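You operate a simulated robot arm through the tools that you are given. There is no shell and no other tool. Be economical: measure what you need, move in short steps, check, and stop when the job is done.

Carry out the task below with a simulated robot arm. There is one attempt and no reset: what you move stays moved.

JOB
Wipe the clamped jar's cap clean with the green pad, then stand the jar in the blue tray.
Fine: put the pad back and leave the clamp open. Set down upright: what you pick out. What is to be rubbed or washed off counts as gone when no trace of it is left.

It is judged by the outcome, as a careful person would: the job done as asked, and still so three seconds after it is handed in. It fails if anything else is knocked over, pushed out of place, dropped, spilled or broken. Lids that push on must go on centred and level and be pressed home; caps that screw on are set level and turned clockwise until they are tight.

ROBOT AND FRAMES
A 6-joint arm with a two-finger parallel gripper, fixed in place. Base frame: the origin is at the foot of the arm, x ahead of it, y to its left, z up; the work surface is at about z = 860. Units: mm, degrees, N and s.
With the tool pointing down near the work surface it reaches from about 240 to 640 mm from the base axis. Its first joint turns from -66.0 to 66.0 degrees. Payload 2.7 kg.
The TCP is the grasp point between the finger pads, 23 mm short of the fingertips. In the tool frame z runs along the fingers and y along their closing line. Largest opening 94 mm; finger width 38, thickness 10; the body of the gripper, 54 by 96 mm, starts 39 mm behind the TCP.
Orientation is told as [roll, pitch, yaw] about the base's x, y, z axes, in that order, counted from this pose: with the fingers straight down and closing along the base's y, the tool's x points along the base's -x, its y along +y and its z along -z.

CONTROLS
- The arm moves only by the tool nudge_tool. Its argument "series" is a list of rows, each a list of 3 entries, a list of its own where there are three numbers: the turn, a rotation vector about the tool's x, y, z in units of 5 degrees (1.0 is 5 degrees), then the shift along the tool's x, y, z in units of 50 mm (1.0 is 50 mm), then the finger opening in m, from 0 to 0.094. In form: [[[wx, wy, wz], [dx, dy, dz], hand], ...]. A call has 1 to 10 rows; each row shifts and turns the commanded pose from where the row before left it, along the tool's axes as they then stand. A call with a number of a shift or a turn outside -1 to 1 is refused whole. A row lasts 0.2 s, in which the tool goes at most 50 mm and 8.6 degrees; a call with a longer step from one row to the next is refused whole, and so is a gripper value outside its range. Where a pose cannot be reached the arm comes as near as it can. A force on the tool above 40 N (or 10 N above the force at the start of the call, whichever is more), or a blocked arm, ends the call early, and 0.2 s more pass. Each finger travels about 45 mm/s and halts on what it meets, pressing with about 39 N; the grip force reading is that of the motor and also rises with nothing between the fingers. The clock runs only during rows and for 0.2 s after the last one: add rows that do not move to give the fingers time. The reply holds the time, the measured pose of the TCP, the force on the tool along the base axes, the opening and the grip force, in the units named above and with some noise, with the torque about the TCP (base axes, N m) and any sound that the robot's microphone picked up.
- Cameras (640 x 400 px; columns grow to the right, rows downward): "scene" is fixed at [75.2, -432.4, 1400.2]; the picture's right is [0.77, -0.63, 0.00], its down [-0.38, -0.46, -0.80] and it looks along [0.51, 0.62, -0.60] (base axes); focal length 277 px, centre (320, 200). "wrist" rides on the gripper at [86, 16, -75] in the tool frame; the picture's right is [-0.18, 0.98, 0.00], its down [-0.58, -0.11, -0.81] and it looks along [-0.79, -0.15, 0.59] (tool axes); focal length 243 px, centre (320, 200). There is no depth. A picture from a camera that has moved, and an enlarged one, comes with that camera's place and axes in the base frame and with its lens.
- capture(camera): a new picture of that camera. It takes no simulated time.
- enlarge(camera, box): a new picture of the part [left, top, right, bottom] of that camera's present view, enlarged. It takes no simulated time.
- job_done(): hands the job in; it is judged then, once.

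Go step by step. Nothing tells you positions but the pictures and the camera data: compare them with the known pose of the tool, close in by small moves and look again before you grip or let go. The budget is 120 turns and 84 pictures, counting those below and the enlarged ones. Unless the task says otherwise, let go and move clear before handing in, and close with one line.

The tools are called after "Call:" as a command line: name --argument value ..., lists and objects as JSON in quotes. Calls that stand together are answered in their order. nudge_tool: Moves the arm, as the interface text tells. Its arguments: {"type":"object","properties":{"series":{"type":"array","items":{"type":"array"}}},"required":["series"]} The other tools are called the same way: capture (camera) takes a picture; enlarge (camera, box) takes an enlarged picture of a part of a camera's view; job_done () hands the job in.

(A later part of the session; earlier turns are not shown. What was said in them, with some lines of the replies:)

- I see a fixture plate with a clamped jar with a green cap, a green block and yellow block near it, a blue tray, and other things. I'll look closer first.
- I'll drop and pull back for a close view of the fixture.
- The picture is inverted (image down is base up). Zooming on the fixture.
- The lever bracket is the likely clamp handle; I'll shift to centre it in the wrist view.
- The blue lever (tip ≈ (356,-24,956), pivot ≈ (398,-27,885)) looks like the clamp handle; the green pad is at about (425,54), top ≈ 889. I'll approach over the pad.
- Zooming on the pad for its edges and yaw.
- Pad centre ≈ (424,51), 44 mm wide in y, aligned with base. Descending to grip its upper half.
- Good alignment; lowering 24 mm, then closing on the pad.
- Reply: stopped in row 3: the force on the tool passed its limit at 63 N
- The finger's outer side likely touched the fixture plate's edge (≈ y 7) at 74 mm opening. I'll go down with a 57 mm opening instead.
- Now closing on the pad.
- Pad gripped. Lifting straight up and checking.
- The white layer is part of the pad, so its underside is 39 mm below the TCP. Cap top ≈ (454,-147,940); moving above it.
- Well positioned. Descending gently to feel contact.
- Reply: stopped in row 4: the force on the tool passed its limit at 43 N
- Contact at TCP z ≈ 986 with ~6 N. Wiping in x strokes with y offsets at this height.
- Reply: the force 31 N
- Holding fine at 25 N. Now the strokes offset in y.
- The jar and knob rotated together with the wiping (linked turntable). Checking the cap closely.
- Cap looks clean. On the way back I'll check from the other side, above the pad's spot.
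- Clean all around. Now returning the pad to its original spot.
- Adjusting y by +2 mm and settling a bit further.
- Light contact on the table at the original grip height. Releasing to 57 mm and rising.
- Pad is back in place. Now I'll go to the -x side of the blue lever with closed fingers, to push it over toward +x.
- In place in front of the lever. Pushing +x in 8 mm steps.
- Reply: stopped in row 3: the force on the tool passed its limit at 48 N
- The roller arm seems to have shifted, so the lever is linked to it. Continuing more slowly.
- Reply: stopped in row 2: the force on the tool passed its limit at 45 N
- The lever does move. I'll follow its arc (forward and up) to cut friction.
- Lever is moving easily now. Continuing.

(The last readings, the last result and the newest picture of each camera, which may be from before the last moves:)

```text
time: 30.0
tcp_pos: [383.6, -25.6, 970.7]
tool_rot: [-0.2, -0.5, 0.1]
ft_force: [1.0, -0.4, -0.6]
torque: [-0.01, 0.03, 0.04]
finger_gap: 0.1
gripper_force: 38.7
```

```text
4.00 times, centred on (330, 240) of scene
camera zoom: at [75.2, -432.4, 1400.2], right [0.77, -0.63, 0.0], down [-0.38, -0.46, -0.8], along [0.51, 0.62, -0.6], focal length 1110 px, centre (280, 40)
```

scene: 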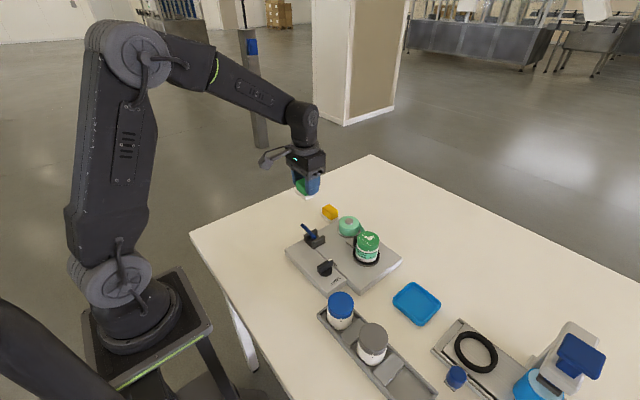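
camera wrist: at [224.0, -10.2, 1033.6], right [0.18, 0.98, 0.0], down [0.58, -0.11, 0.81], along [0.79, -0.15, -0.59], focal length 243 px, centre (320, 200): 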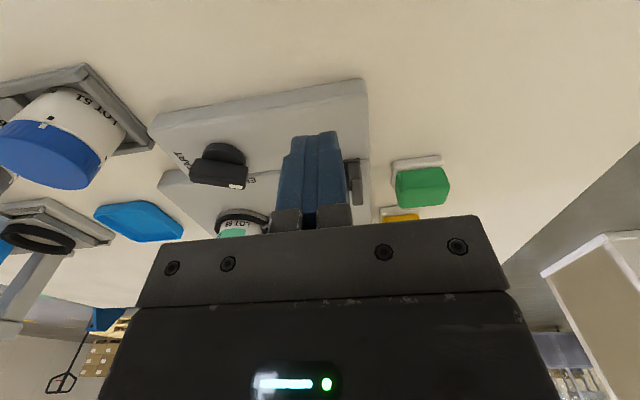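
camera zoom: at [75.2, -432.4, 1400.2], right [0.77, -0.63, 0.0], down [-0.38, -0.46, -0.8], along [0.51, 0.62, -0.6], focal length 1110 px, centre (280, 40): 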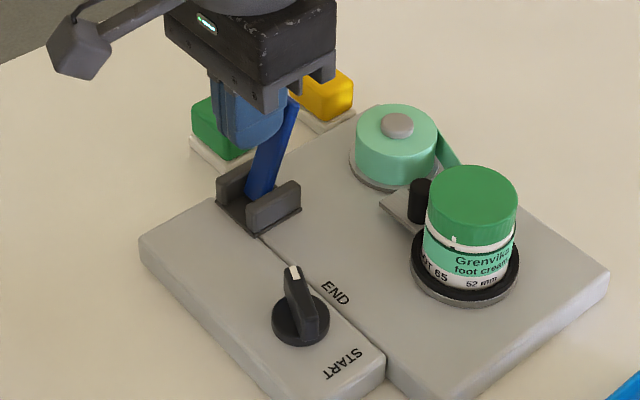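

The roller is backing off the jar, so this opens the clamp. Pushing to the end stop.

Call:
nudge_tool --series '[[[0, 0, 0], [-0.06, 0, 0.03], 0.0], [[0, 0, 0], [-0.06, 0, 0.03], 0.0], [[0, 0, 0], [-0.06, 0, 0.03], 0.0], [[0, 0, 0], [-0.06, 0, 0.03], 0.0], [[0, 0, 0], [-0.06, 0, 0.03], 0.0], [[0, 0, 0], [-0.06, 0, 0.03], 0.0], [[0, 0, 0], [-0.06, 0, 0.03], 0.0], [[0, 0, 0], [-0.06, 0, 0.03], 0.0], [[0, 0, 0], [-0.06, 0, 0.03], 0.0], [[0, 0, 0], [-0.06, 0, 0.03], 0.0]]'

Call:
enlarge --camera "scene" --box '[270, 190, 390, 290]'

```text
time: 31.0
tcp_pos: [392.7, -25.6, 967.5]
tool_rot: [-0.2, 0.0, 0.1]
ft_force: [-14.2, 1.8, 14.9]
torque: [0.01, 0.07, 0.06]
finger_gap: 0.0
gripper_force: 38.9
stopped in row 5: the force on the tool passed its limit at 47 N (the readings are from after the stop); the commanded pose is now the measured one
```

```text
4.00 times, centred on (330, 240) of scene
camera zoom: at [74.7, -432.3, 1400.3], right [0.77, -0.63, 0.0], down [-0.38, -0.46, -0.8], along [0.51, 0.62, -0.6], focal length 1110 px, centre (280, 40)
```

zoom: 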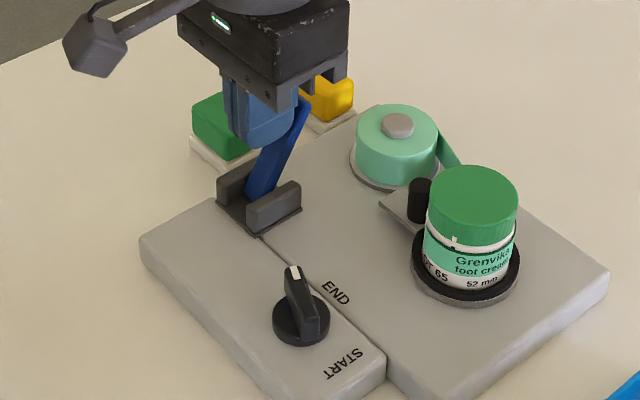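

Firm stop: likely the end of travel. Backing off and checking that the lever stays and where the roller is.

Call:
nudge_tool --series '[[[0, 0, 0], [0.3, 0, 0], 0.0], [[0, 0, 0], [0.7, 0, -0.3], 0.0], [[0, 0, 0], [0.5, 0, -0.7], 0.0], [[0, 0, 0], [0, -0.5, -0.7], 0.03], [[0, 0, 0], [0, -0.8, 0], 0.06], [[0, 0, 0], [0, 0, 0], 0.094]]'

Call:
capture --camera "wrist"

Call:
enlarge --camera "scene" --box '[290, 190, 410, 290]'

```text
time: 32.4
tcp_pos: [318.4, -92.4, 1052.5]
tool_rot: [-0.1, 0.0, 0.2]
ft_force: [-0.2, 0.8, 0.6]
torque: [0.01, 0.02, 0.0]
finger_gap: 66.6
gripper_force: 0.1
```

```text
40 pictures are left
camera wrist: at [233.4, -76.0, 1127.7], right [0.18, 0.98, 0.0], down [0.58, -0.1, 0.81], along [0.79, -0.15, -0.59], focal length 243 px, centre (320, 200)
```

wrist: 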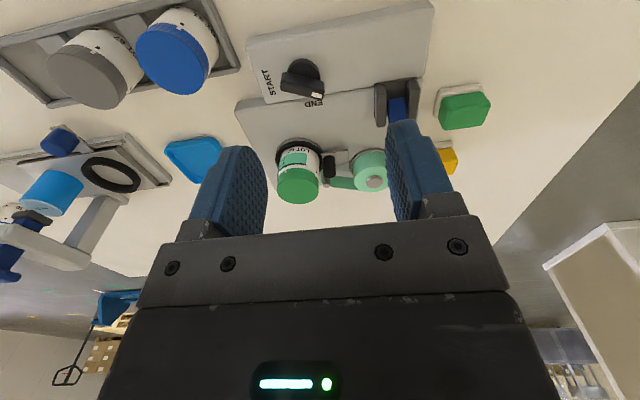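

```text
4.00 times, centred on (350, 240) of scene
camera zoom: at [75.2, -432.4, 1400.2], right [0.77, -0.63, 0.0], down [-0.38, -0.46, -0.8], along [0.51, 0.62, -0.6], focal length 1110 px, centre (200, 40)
```

zoom: 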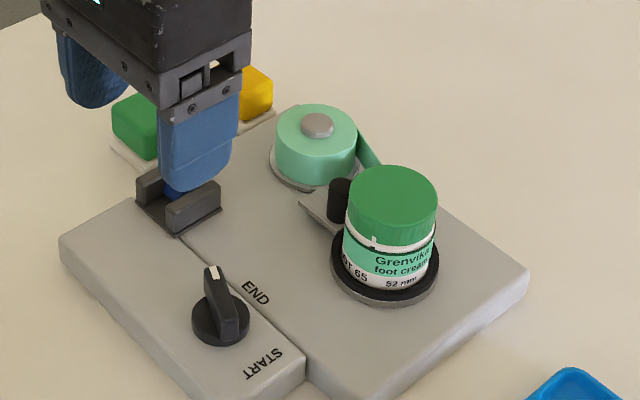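

Call:
enlarge --camera "wrist" --box '[220, 40, 440, 220]'

```text
2.22 times, centred on (330, 130) of wrist
camera zoom: at [233.4, -76.0, 1127.7], right [0.18, 0.98, 0.0], down [0.58, -0.1, 0.81], along [0.79, -0.15, -0.59], focal length 539 px, centre (298, 356)
```

zoom: 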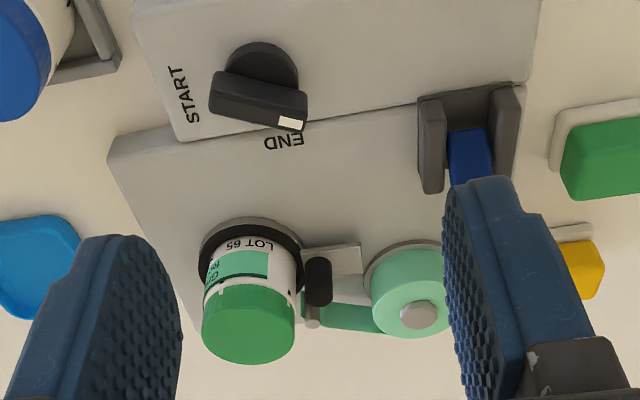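

Clamp is open: the lever stays over and the roller has a gap. The knob and turntable were swung ~55° by wiping, so I'll grip the jar with fingers along x, turn it back clockwise, then lift. First moving above the jar and yawing.

Call:
nudge_tool --series '[[[0, 0, -1], [-0.75, -0.25, 0], 0.07], [[0, 0, 1], [-0.7, -0.3, 0.1], 0.07], [[0, 0, 0], [-0.7, -0.3, 0.2], 0.07], [[0, 0, 0], [-0.55, -0.24, 0.2], 0.07], [[0, 0, -1], [0, 0, 0], 0.07], [[0, 0, -1], [0, 0, 0], 0.07], [[0, 0, -1], [0, 0, 0], 0.07], [[0, 0, -1], [0, 0, 0], 0.07], [[0, 0, -1], [0, 0, 0], 0.07], [[0, 0, -1], [0, 0, 0], 0.07]]'

Call:
nudge_tool --series '[[[0, 0, -1], [0, 0, 0], 0.07], [[0, 0, -1], [0, 0, 0], 0.07], [[0, 0, -1], [0, 0, 0], 0.07], [[0, 0, -1], [0, 0, 0], 0.07], [[0, 0, -1], [0, 0, 0], 0.07], [[0, 0, -1], [0, 0, 0], 0.07], [[0, 0, -1], [0, 0, 0], 0.07], [[0, 0, -1], [0, 0, 0], 0.07], [[0, 0, -1], [0, 0, 0], 0.07], [[0, 0, -1], [0, 0, 0], 0.07]]'

Call:
nudge_tool --series '[[[0, 0, -1], [0, 0, 0], 0.07], [[0, 0, -1], [0, 0, 0], 0.07], [[0, 0, -1], [0, 0, 0], 0.07], [[0, 0, -1], [0, 0, 0], 0.07], [[0, 0, -1], [0, 0, 0], 0.07], [[0, 0, 0], [0, 0, 0], 0.07]]'

Call:
capture --camera "wrist"

Call:
enlarge --camera "scene" --box '[290, 160, 440, 290]'

```text
time: 34.6
tcp_pos: [454.7, -142.2, 1027.3]
tool_rot: [-0.2, 0.2, 30.2]
ft_force: [0.1, -0.2, 0.2]
torque: [-0.04, 0.0, -0.01]
finger_gap: 69.9
gripper_force: 0.0
```

```text
time: 36.8
tcp_pos: [454.8, -141.6, 1028.2]
tool_rot: [-0.1, 0.2, 80.2]
ft_force: [-0.1, 0.3, 0.3]
torque: [0.02, -0.03, -0.02]
finger_gap: 69.9
gripper_force: 0.1
```

```text
time: 38.2
tcp_pos: [453.9, -142.3, 1027.1]
tool_rot: [0.0, 0.2, 105.2]
ft_force: [1.3, 0.7, 1.0]
torque: [-0.01, 0.05, -0.04]
finger_gap: 69.9
gripper_force: 0.1
```

```text
37 pictures are left
camera wrist: at [462.7, -229.8, 1102.1], right [-1.0, -0.08, 0.0], down [-0.05, 0.59, 0.8], along [-0.06, 0.8, -0.59], focal length 243 px, centre (320, 200)
```

wrist: 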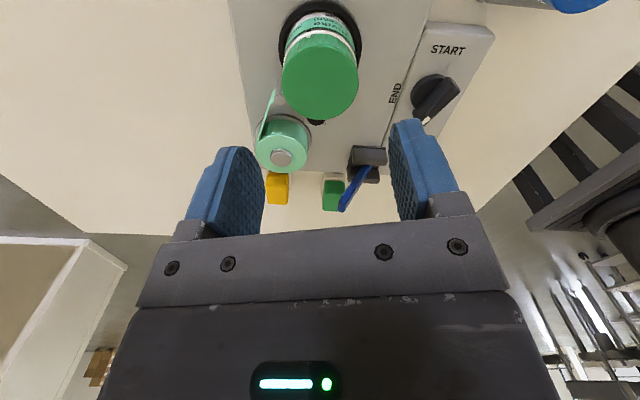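

```text
3.08 times, centred on (365, 225) of scene
camera zoom: at [75.2, -432.4, 1400.2], right [0.77, -0.63, 0.0], down [-0.38, -0.46, -0.8], along [0.51, 0.62, -0.6], focal length 854 px, centre (182, 123)
```

zoom: 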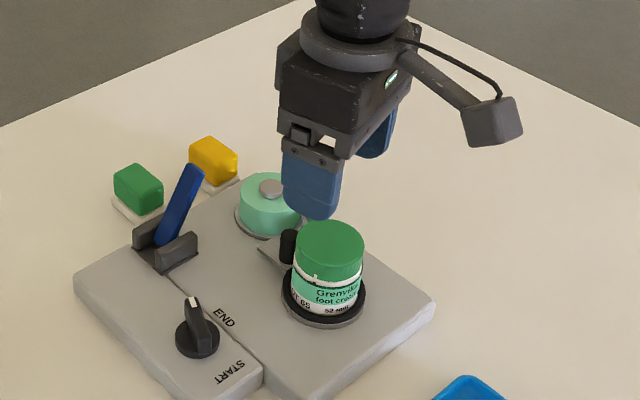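

Cap centre ≈ (455.5,-148). Correcting 6 mm and descending around the jar, with a check partway.

Call:
nudge_tool --series '[[[0, 0, 0], [0.124, 0, 0], 0.074], [[0, 0, 0], [0, 0, 0.5], 0.074], [[0, 0, 0], [0, 0, 0.4], 0.074], [[0, 0, 0], [0, 0, 0.2], 0.074], [[0, 0, 0], [0, 0, 0], 0.074]]'

Call:
capture --camera "wrist"

Call:
enlarge --camera "scene" --box '[310, 180, 430, 280]'

```text
time: 39.4
tcp_pos: [456.1, -147.0, 970.1]
tool_rot: [0.0, 0.2, 105.1]
ft_force: [0.4, 1.5, 0.7]
torque: [0.01, 0.03, 0.0]
finger_gap: 74.0
gripper_force: 0.1
```

```text
35 pictures are left
camera wrist: at [464.4, -234.6, 1046.9], right [-1.0, -0.08, 0.0], down [-0.05, 0.59, 0.8], along [-0.06, 0.8, -0.59], focal length 243 px, centre (320, 200)
```

wrist: 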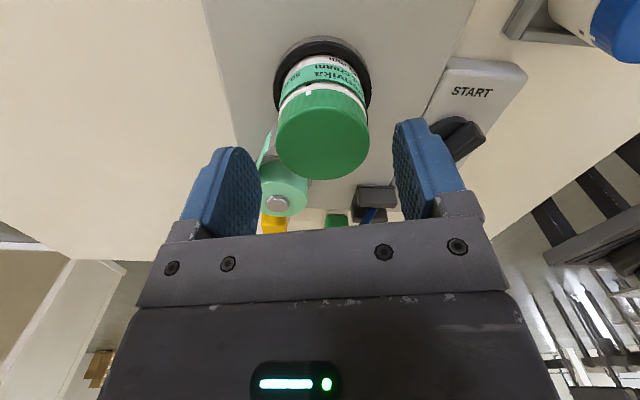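

```text
4.00 times, centred on (370, 230) of scene
camera zoom: at [75.3, -432.4, 1400.2], right [0.77, -0.63, 0.0], down [-0.38, -0.46, -0.8], along [0.51, 0.62, -0.6], focal length 1110 px, centre (120, 80)
```

zoom: 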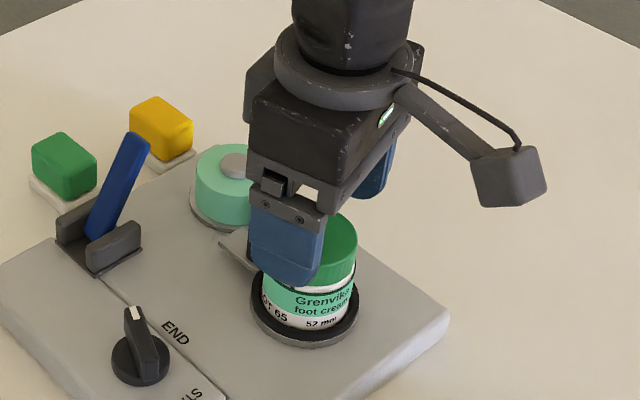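

Aligned. Descending to TCP z ≈ 930 and closing.

Call:
nudge_tool --series '[[[0, 0, 0], [0, 0, 0.3], 0.074], [[0, 0, 0], [0, 0, 0.3], 0.074], [[0, 0, 0], [0, 0, 0.2], 0.074], [[0, 0, 0], [0, 0, 0], 0.074]]'

Call:
enlarge --camera "scene" --box '[310, 180, 430, 280]'

Call:
capture --camera "wrist"

```text
time: 40.2
tcp_pos: [458.9, -146.0, 939.0]
tool_rot: [-0.6, 0.4, 105.3]
ft_force: [0.1, 0.2, -0.1]
torque: [-0.02, 0.02, 0.01]
finger_gap: 74.1
gripper_force: 0.0
stopped in row 4: the force on the tool passed its limit at 46 N (the readings are from after the stop); the commanded pose is now the measured one
```

```text
4.00 times, centred on (370, 230) of scene
camera zoom: at [75.2, -432.4, 1400.2], right [0.77, -0.63, 0.0], down [-0.38, -0.46, -0.8], along [0.51, 0.62, -0.6], focal length 1110 px, centre (120, 80)
```

zoom: 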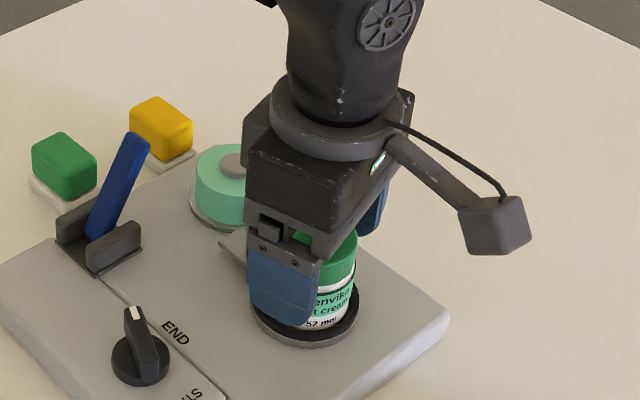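

```text
32 pictures are left
camera wrist: at [466.1, -233.7, 1013.5], right [-1.0, -0.08, -0.01], down [-0.06, 0.59, 0.8], along [-0.06, 0.8, -0.6], focal length 243 px, centre (320, 200)
```

wrist: 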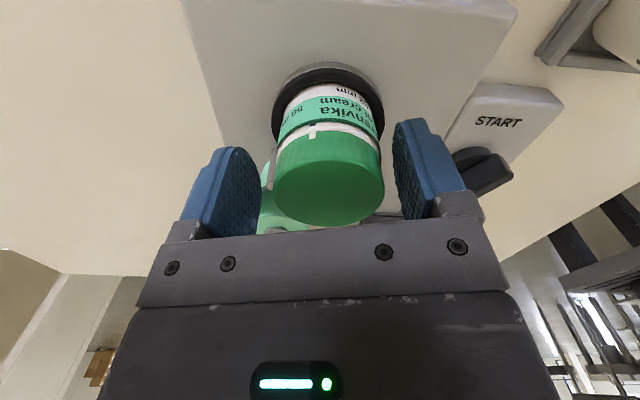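

The +x finger likely touched the tape-guide pin (≈ (490,-116), top 912). I'll rise to grip only the cap, above all obstacles, for turning the table back.

Call:
nudge_tool --series '[[[0.108, -0.095, 0], [0, 0, -0.26], 0.074], [[0, 0, 0], [0.013, 0.066, 0], 0.074], [[0, 0, 0], [0, 0, 0], 0.065], [[0, 0, 0], [0, 0, 0], 0.055], [[0, 0, 0], [0, 0, 0], 0.048], [[0, 0, 0], [0, 0, 0], 0.048]]'

Call:
capture --camera "wrist"

```text
time: 41.6
tcp_pos: [455.8, -148.6, 950.9]
tool_rot: [-1.1, -0.1, 105.2]
ft_force: [-1.5, -0.8, 2.3]
torque: [-0.01, 0.16, 0.01]
finger_gap: 50.0
gripper_force: 39.1
```

```text
31 pictures are left
camera wrist: at [462.0, -236.3, 1026.4], right [-1.0, -0.08, -0.02], down [-0.06, 0.58, 0.81], along [-0.05, 0.81, -0.59], focal length 243 px, centre (320, 200)
```

wrist: 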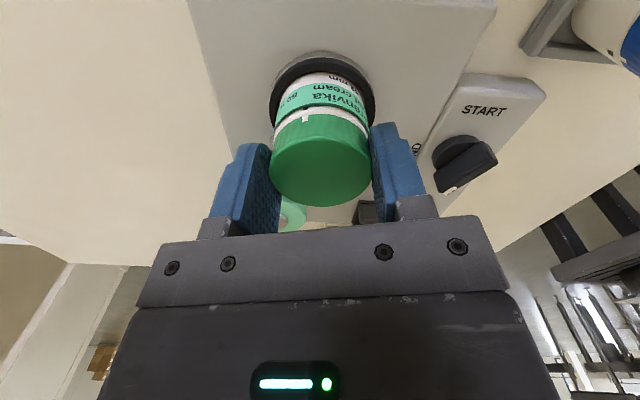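

Tool has 1.1° roll; I'll open, level it and regrip before turning.

Call:
nudge_tool --series '[[[0, 0, 0], [0, 0, 0], 0.06], [[-0.2, 0, 0], [0, 0, 0], 0.062], [[0, 0, 0], [0, 0, 0], 0.062], [[0, 0, 0], [0, 0, 0], 0.052], [[0, 0, 0], [0, 0, 0], 0.047], [[0, 0, 0], [0, 0, 0], 0.047]]'

```text
time: 43.0
tcp_pos: [456.8, -149.5, 950.9]
tool_rot: [-0.1, -0.2, 105.2]
ft_force: [0.5, -0.2, 1.3]
torque: [-0.02, 0.08, -0.01]
finger_gap: 50.0
gripper_force: 38.7
```

Level. Turning clockwise 25° first.

Call:
nudge_tool --series '[[[0, 0, 0.5], [0, 0, 0], 0.047], [[0, 0, 0.9], [0, 0, 0], 0.047], [[0, 0, 0.9], [0, 0, 0], 0.047], [[0, 0, 0.9], [0, 0, 0], 0.047], [[0, 0, 0.9], [0, 0, 0], 0.047], [[0, 0, 0.9], [0, 0, 0], 0.047]]'

Call:
capture --camera "wrist"

Call:
enlarge --camera "scene" --box '[290, 190, 410, 290]'

```text
time: 44.5
tcp_pos: [455.7, -147.5, 951.6]
tool_rot: [-0.1, -0.1, 80.1]
ft_force: [-3.6, -0.2, 5.4]
torque: [-0.07, 0.2, 0.0]
finger_gap: 50.0
gripper_force: 39.2
```

```text
30 pictures are left
camera wrist: at [425.6, -230.1, 1026.3], right [-0.94, 0.35, 0.0], down [0.21, 0.55, 0.81], along [0.28, 0.76, -0.59], focal length 243 px, centre (320, 200)
```

wrist: 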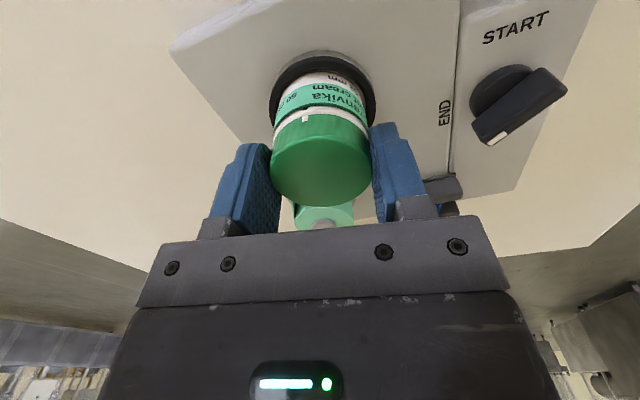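

```text
4.00 times, centred on (350, 240) of scene
camera zoom: at [75.1, -432.4, 1400.3], right [0.77, -0.63, 0.0], down [-0.38, -0.46, -0.8], along [0.51, 0.62, -0.6], focal length 1110 px, centre (200, 40)
```

zoom: 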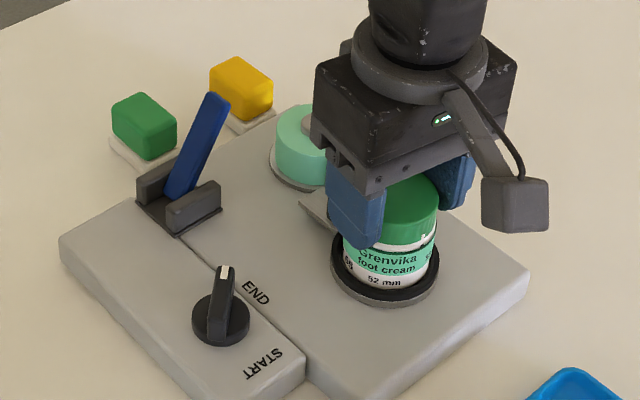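

Knob is following back toward END. Turning another 27°.

Call:
nudge_tool --series '[[[0, 0, 0.9], [0, 0, 0], 0.047], [[0, 0, 0.9], [0, 0, 0], 0.047], [[0, 0, 0.9], [0, 0, 0], 0.047], [[0, 0, 0.9], [0, 0, 0], 0.047], [[0, 0, 0.9], [0, 0, 0], 0.047], [[0, 0, 0.9], [0, 0, 0], 0.047]]'

Call:
enlarge --camera "scene" --box '[270, 190, 430, 300]'

```text
time: 45.9
tcp_pos: [453.7, -148.4, 950.8]
tool_rot: [0.2, -0.1, 53.1]
ft_force: [-12.2, 2.2, 7.6]
torque: [0.07, 0.64, 0.02]
finger_gap: 49.9
gripper_force: 39.7
```

```text
3.64 times, centred on (350, 245) of scene
camera zoom: at [74.8, -432.3, 1400.3], right [0.77, -0.63, 0.0], down [-0.38, -0.46, -0.8], along [0.51, 0.62, -0.6], focal length 1009 px, centre (211, 36)
```

zoom: 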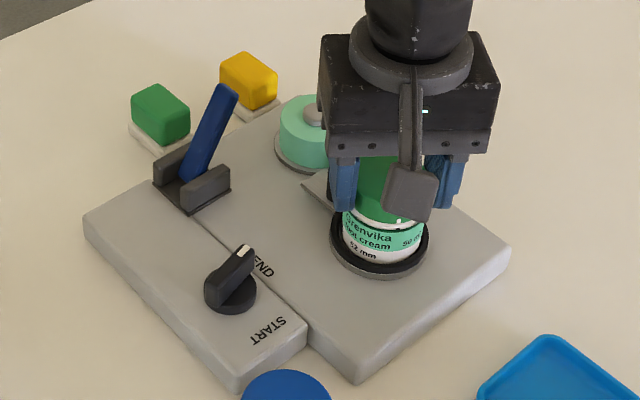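

Nearly matched to the starting picture; about 10° more, easing the side load.

Call:
nudge_tool --series '[[[0, 0, 0.8], [0.012, 0.016, 0], 0.047], [[0, 0, 0.8], [0.006, 0.008, 0], 0.047], [[0, 0, 0.4], [0, 0, 0], 0.047], [[0, 0, 0], [0, 0, 0], 0.047]]'

Call:
enlarge --camera "scene" --box '[270, 190, 430, 300]'

```text
time: 46.9
tcp_pos: [454.8, -148.3, 951.9]
tool_rot: [0.0, -0.2, 43.0]
ft_force: [-9.1, 1.9, 3.9]
torque: [-0.01, 0.51, -0.02]
finger_gap: 49.6
gripper_force: 38.8
```

```text
3.64 times, centred on (350, 245) of scene
camera zoom: at [74.9, -432.3, 1400.3], right [0.77, -0.63, 0.0], down [-0.38, -0.46, -0.8], along [0.51, 0.62, -0.6], focal length 1009 px, centre (211, 36)
```

zoom: 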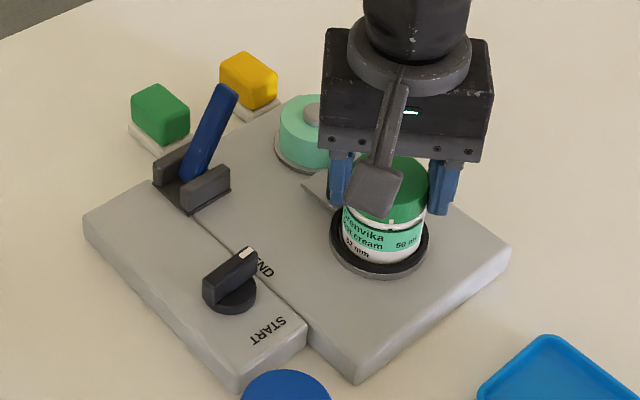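

Knob and table are back at their starting angle. Lifting the jar by the cap, a little at first.

Call:
nudge_tool --series '[[[0, 0, 0], [0, 0, -0.1], 0.045], [[0, 0, 0], [0, 0, -0.15], 0.045], [[0, 0, 0], [0, 0, -0.15], 0.045], [[0, 0, 0], [0, 0, 0], 0.045]]'

Call:
enlarge --camera "scene" --box '[300, 180, 430, 290]'

```text
time: 47.9
tcp_pos: [454.5, -148.5, 971.1]
tool_rot: [0.0, -0.2, 43.3]
ft_force: [-0.8, -0.9, -1.0]
torque: [-0.02, 0.02, 0.01]
finger_gap: 49.4
gripper_force: 39.2
```

```text
3.64 times, centred on (365, 235) of scene
camera zoom: at [75.3, -432.4, 1400.2], right [0.77, -0.63, 0.0], down [-0.38, -0.46, -0.8], along [0.51, 0.62, -0.6], focal length 1009 px, centre (156, 73)
```

zoom: 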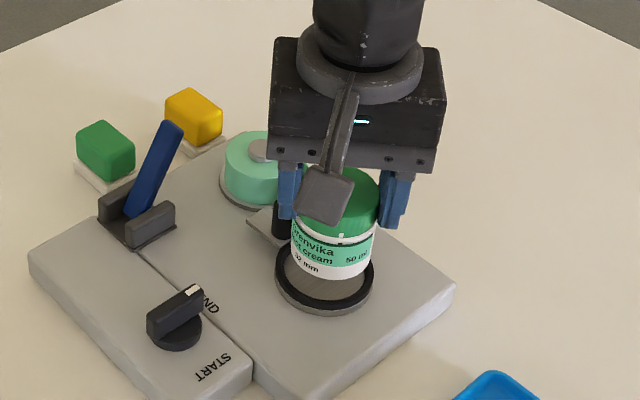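

Jar lifted cleanly with its cap. Raising more and carrying it over the tray at ≈ (455,-297).

Call:
nudge_tool --series '[[[0, 0, 0], [0, 0, -0.5], 0.045], [[0, 0, 0], [0, 0, -0.5], 0.045], [[0, 0, 0], [0.4, -0.44, 0], 0.045], [[0, 0, 0], [0.4, -0.44, 0], 0.045], [[0, 0, 0], [0.4, -0.44, 0], 0.045], [[0, 0, 0], [0.4, -0.44, 0], 0.045], [[0, 0, 0], [0.42, -0.42, 0], 0.045], [[0, 0, 0], [0, 0, 0.5], 0.045], [[0, 0, 0], [0, 0, 0], 0.045]]'

Call:
capture --camera "wrist"

Call:
enlarge --camera "scene" --box '[340, 220, 480, 340]'

```text
time: 49.9
tcp_pos: [455.2, -295.0, 997.2]
tool_rot: [0.0, -0.3, 43.2]
ft_force: [-1.0, -0.4, -1.5]
torque: [-0.06, 0.01, -0.03]
finger_gap: 50.0
gripper_force: 39.2
```

```text
25 pictures are left
camera wrist: at [383.1, -343.9, 1072.6], right [-0.54, 0.84, 0.0], down [0.5, 0.32, 0.81], along [0.68, 0.44, -0.59], focal length 243 px, centre (320, 200)
```

wrist: 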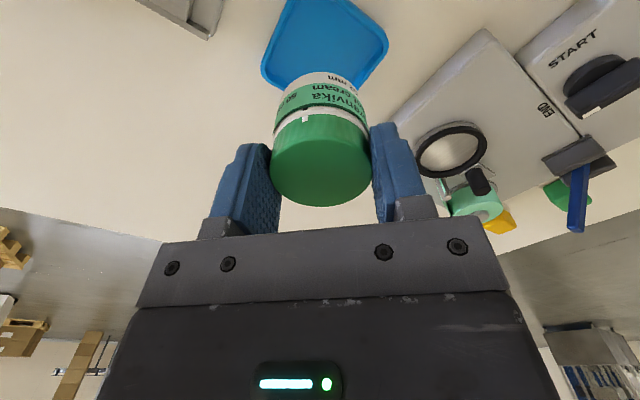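

```text
3.33 times, centred on (410, 280) of scene
camera zoom: at [75.3, -432.4, 1400.2], right [0.77, -0.63, 0.0], down [-0.38, -0.46, -0.8], along [0.51, 0.62, -0.6], focal length 925 px, centre (20, -67)
```

zoom: 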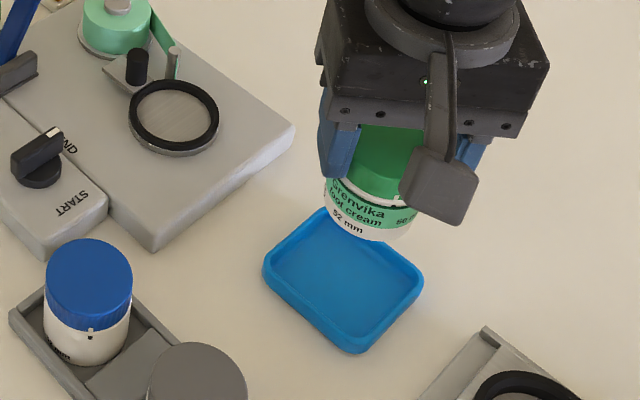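

Tray centre ≈ (454.5,-296), jar is right above it. Lowering, then feeling for contact.

Call:
nudge_tool --series '[[[0, 0, 0], [0, 0, 0.4], 0.045], [[0, 0, 0], [0, 0, 0.4], 0.045], [[0, 0, 0], [0, 0, 0.2], 0.045], [[0, 0, 0], [0, 0, 0], 0.045]]'

Call:
enlarge --camera "scene" --box '[340, 220, 480, 340]'

Call:
capture --camera "wrist"

```text
time: 50.9
tcp_pos: [456.1, -295.6, 946.2]
tool_rot: [-0.1, -0.3, 43.1]
ft_force: [0.1, 0.1, -1.5]
torque: [0.01, 0.01, -0.02]
finger_gap: 49.7
gripper_force: 38.3
```

```text
3.33 times, centred on (410, 280) of scene
camera zoom: at [75.3, -432.4, 1400.2], right [0.77, -0.63, 0.0], down [-0.38, -0.46, -0.8], along [0.51, 0.62, -0.6], focal length 925 px, centre (20, -67)
```

zoom: 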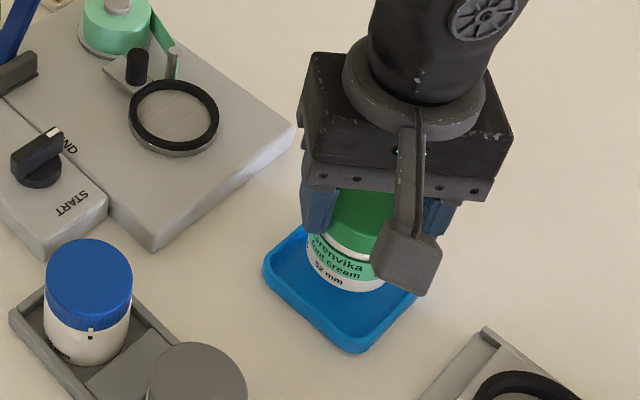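

```text
22 pictures are left
camera wrist: at [382.3, -343.3, 1021.3], right [-0.54, 0.84, 0.0], down [0.5, 0.32, 0.81], along [0.68, 0.43, -0.59], focal length 243 px, centre (320, 200)
```

wrist: 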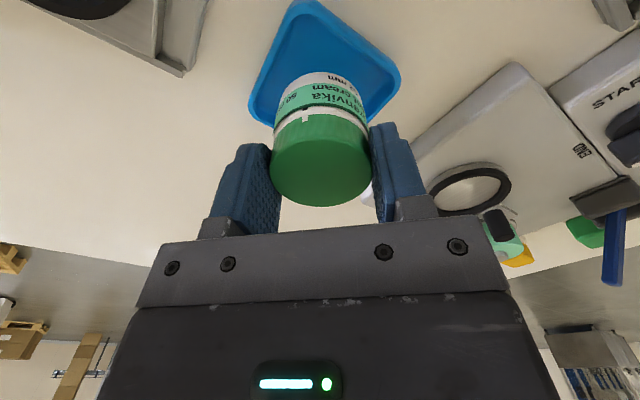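

Centred over the tray. Lowering in small steps until contact.

Call:
nudge_tool --series '[[[0, 0, 0], [0, 0, 0.1], 0.045], [[0, 0, 0], [0, 0, 0.1], 0.045], [[0, 0, 0], [0, 0, 0.04], 0.045], [[0, 0, 0], [0, 0, 0.03], 0.045], [[0, 0, 0], [0, 0, 0.03], 0.045], [[0, 0, 0], [0, 0, 0], 0.045]]'

Call:
enlarge --camera "scene" --box '[370, 250, 470, 340]'

```text
time: 52.2
tcp_pos: [455.7, -294.8, 930.1]
tool_rot: [-0.1, -0.2, 43.2]
ft_force: [0.4, 0.4, -0.8]
torque: [0.0, 0.0, 0.02]
finger_gap: 49.8
gripper_force: 39.3
```

```text
4.44 times, centred on (420, 295) of scene
camera zoom: at [75.3, -432.4, 1400.2], right [0.77, -0.63, 0.0], down [-0.38, -0.46, -0.8], along [0.51, 0.62, -0.6], focal length 1233 px, centre (-124, -222)
```

zoom: 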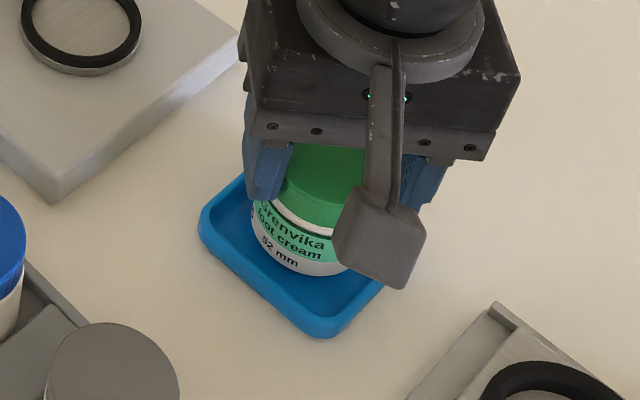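

Call:
nudge_tool --series '[[[0, 0, 0], [0, 0, 0.03], 0.045], [[0, 0, 0], [0, 0, 0.03], 0.045], [[0, 0, 0], [0, 0, 0.02], 0.045], [[0, 0, 0], [0, 0, 0], 0.045]]'

```text
time: 53.2
tcp_pos: [454.6, -294.8, 926.4]
tool_rot: [0.0, -0.2, 43.2]
ft_force: [0.2, 0.3, -0.8]
torque: [0.0, 0.01, 0.02]
finger_gap: 49.5
gripper_force: 39.1
```

No contact yet; continuing in small steps.

Call:
nudge_tool --series '[[[0, 0, 0], [0, 0, 0.03], 0.045], [[0, 0, 0], [0, 0, 0.02], 0.045], [[0, 0, 0], [0, 0, 0.02], 0.045], [[0, 0, 0], [0, 0, 0], 0.045]]'

Call:
enlarge --camera "scene" --box '[370, 250, 470, 340]'

```text
time: 54.2
tcp_pos: [455.9, -296.3, 924.1]
tool_rot: [-0.3, -0.1, 43.2]
ft_force: [-2.8, 2.4, 13.7]
torque: [0.21, 0.22, 0.02]
finger_gap: 49.5
gripper_force: 39.3
```

```text
4.44 times, centred on (420, 295) of scene
camera zoom: at [75.0, -432.2, 1400.3], right [0.77, -0.63, 0.0], down [-0.38, -0.46, -0.8], along [0.51, 0.62, -0.6], focal length 1233 px, centre (-124, -222)
```

zoom: 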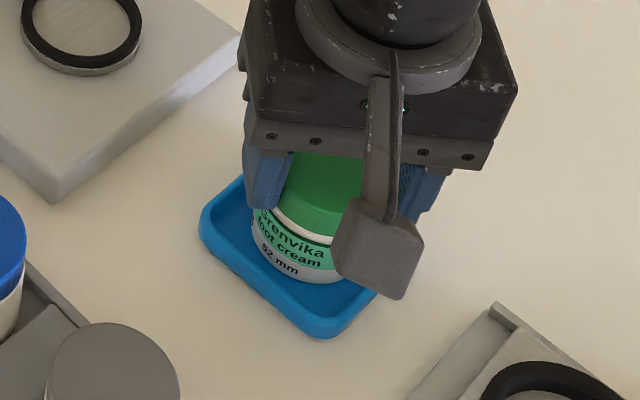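

The jar is down on the tray floor. Unloading slightly and releasing, then rising.

Call:
nudge_tool --series '[[[0, 0, 0], [0, 0, -0.02], 0.045], [[0, 0, 0], [0, 0, 0], 0.054], [[0, 0, 0], [0, 0, 0], 0.062], [[0, 0, 0], [0, 0, 0], 0.066], [[0, 0, 0], [0, 0, -0.3], 0.066], [[0, 0, 0], [0, 0, -0.7], 0.066], [[0, 0, 0], [0, 0, -0.9], 0.066], [[0, 0, 0], [0, 0, -0.9], 0.066], [[0, 0, 0], [0, 0, -0.5], 0.066]]'

Call:
enlarge --camera "scene" --box '[370, 250, 470, 340]'

Call:
capture --camera "wrist"

Call:
capture --camera "scene"

```text
time: 56.2
tcp_pos: [454.7, -296.9, 1089.9]
tool_rot: [-0.1, -0.1, 43.2]
ft_force: [0.5, -0.5, 0.2]
torque: [0.02, -0.02, 0.02]
finger_gap: 66.0
gripper_force: 0.0
```

```text
4.44 times, centred on (420, 295) of scene
camera zoom: at [75.2, -432.4, 1400.2], right [0.77, -0.63, 0.0], down [-0.38, -0.46, -0.8], along [0.51, 0.62, -0.6], focal length 1233 px, centre (-124, -222)
```

zoom: 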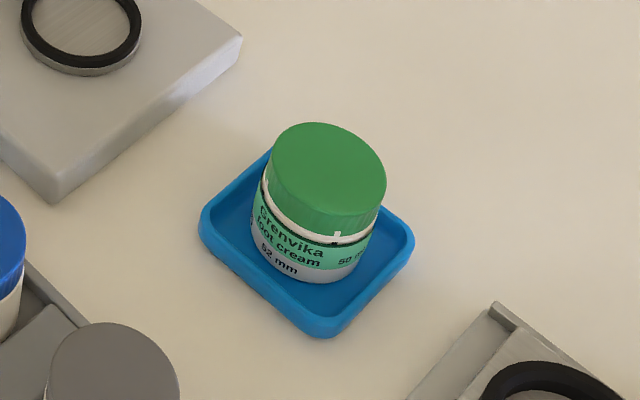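

```text
18 pictures are left
camera wrist: at [380.8, -345.6, 1164.3], right [-0.54, 0.84, 0.0], down [0.5, 0.32, 0.81], along [0.68, 0.44, -0.59], focal length 243 px, centre (320, 200)
```

wrist: 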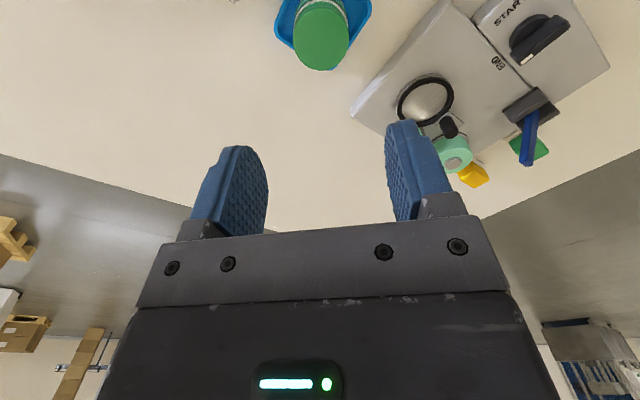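

```text
17 pictures are left
```

scene: 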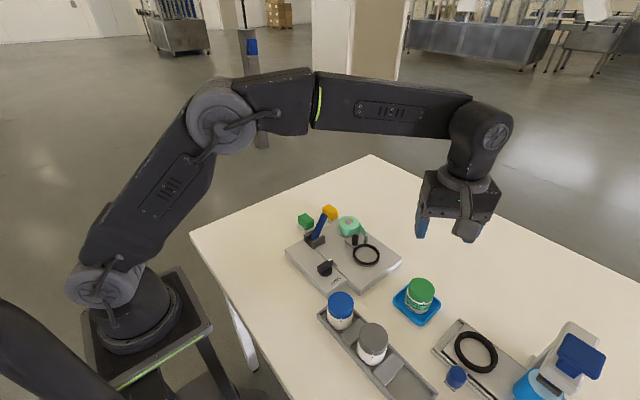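

Jar stands upright in the tray. One last look at the cap and at the fixture.

Call:
enlarge --camera "wrist" --box '[260, 0, 390, 80]'

Call:
enlarge --camera "scene" --box '[280, 190, 440, 330]'

Call:
enlarge --camera "scene" --box '[400, 270, 440, 325]'

```text
4.92 times, centred on (325, 40) of wrist
camera zoom: at [380.8, -345.6, 1164.3], right [-0.54, 0.84, 0.0], down [0.5, 0.32, 0.81], along [0.68, 0.44, -0.59], focal length 1194 px, centre (295, 988)
```

zoom: 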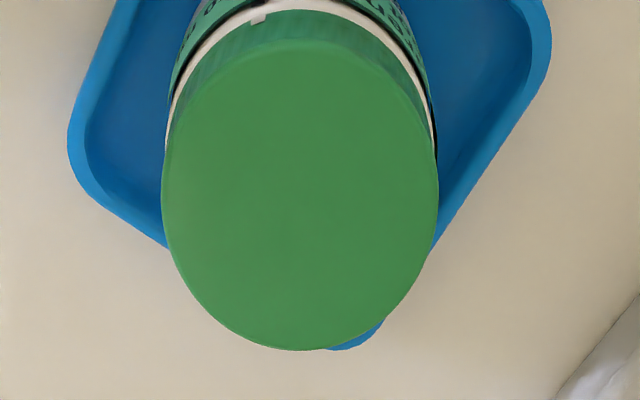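

```text
2.86 times, centred on (360, 260) of scene
camera zoom: at [75.2, -432.4, 1400.2], right [0.77, -0.63, 0.0], down [-0.38, -0.46, -0.8], along [0.51, 0.62, -0.6], focal length 793 px, centre (206, 29)
```

zoom: 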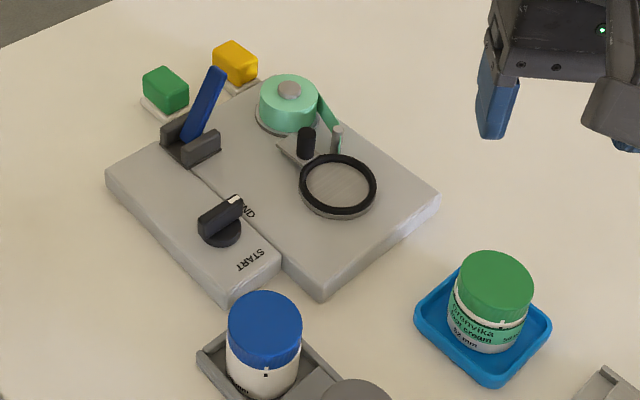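

```text
7.27 times, centred on (420, 298) of scene
camera zoom: at [75.2, -432.4, 1400.2], right [0.77, -0.63, 0.0], down [-0.38, -0.46, -0.8], along [0.51, 0.62, -0.6], focal length 2018 px, centre (-407, -509)
```

zoom: 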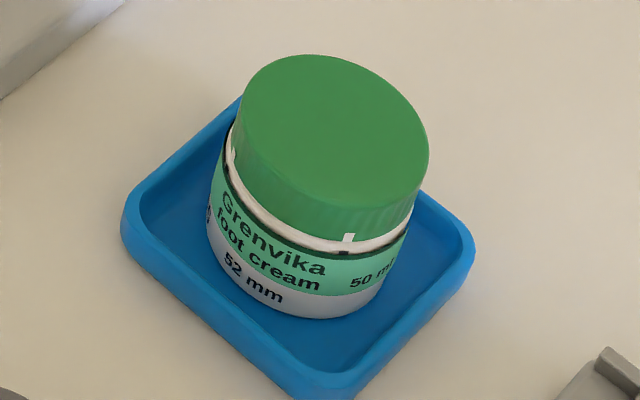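

The cap is clean, the jar is upright in the tray, the pad is back, and the clamp lever is over to the open side with the roller off the jar. Handing in.

Call:
job_done

```text
The job is handed in.
```

I wiped the jar's cap clean with the green pad and stood the jar upright in the blue tray. The pad is back in its place, the clamp is open, and I turned the knob back to END after the wiping had moved it.
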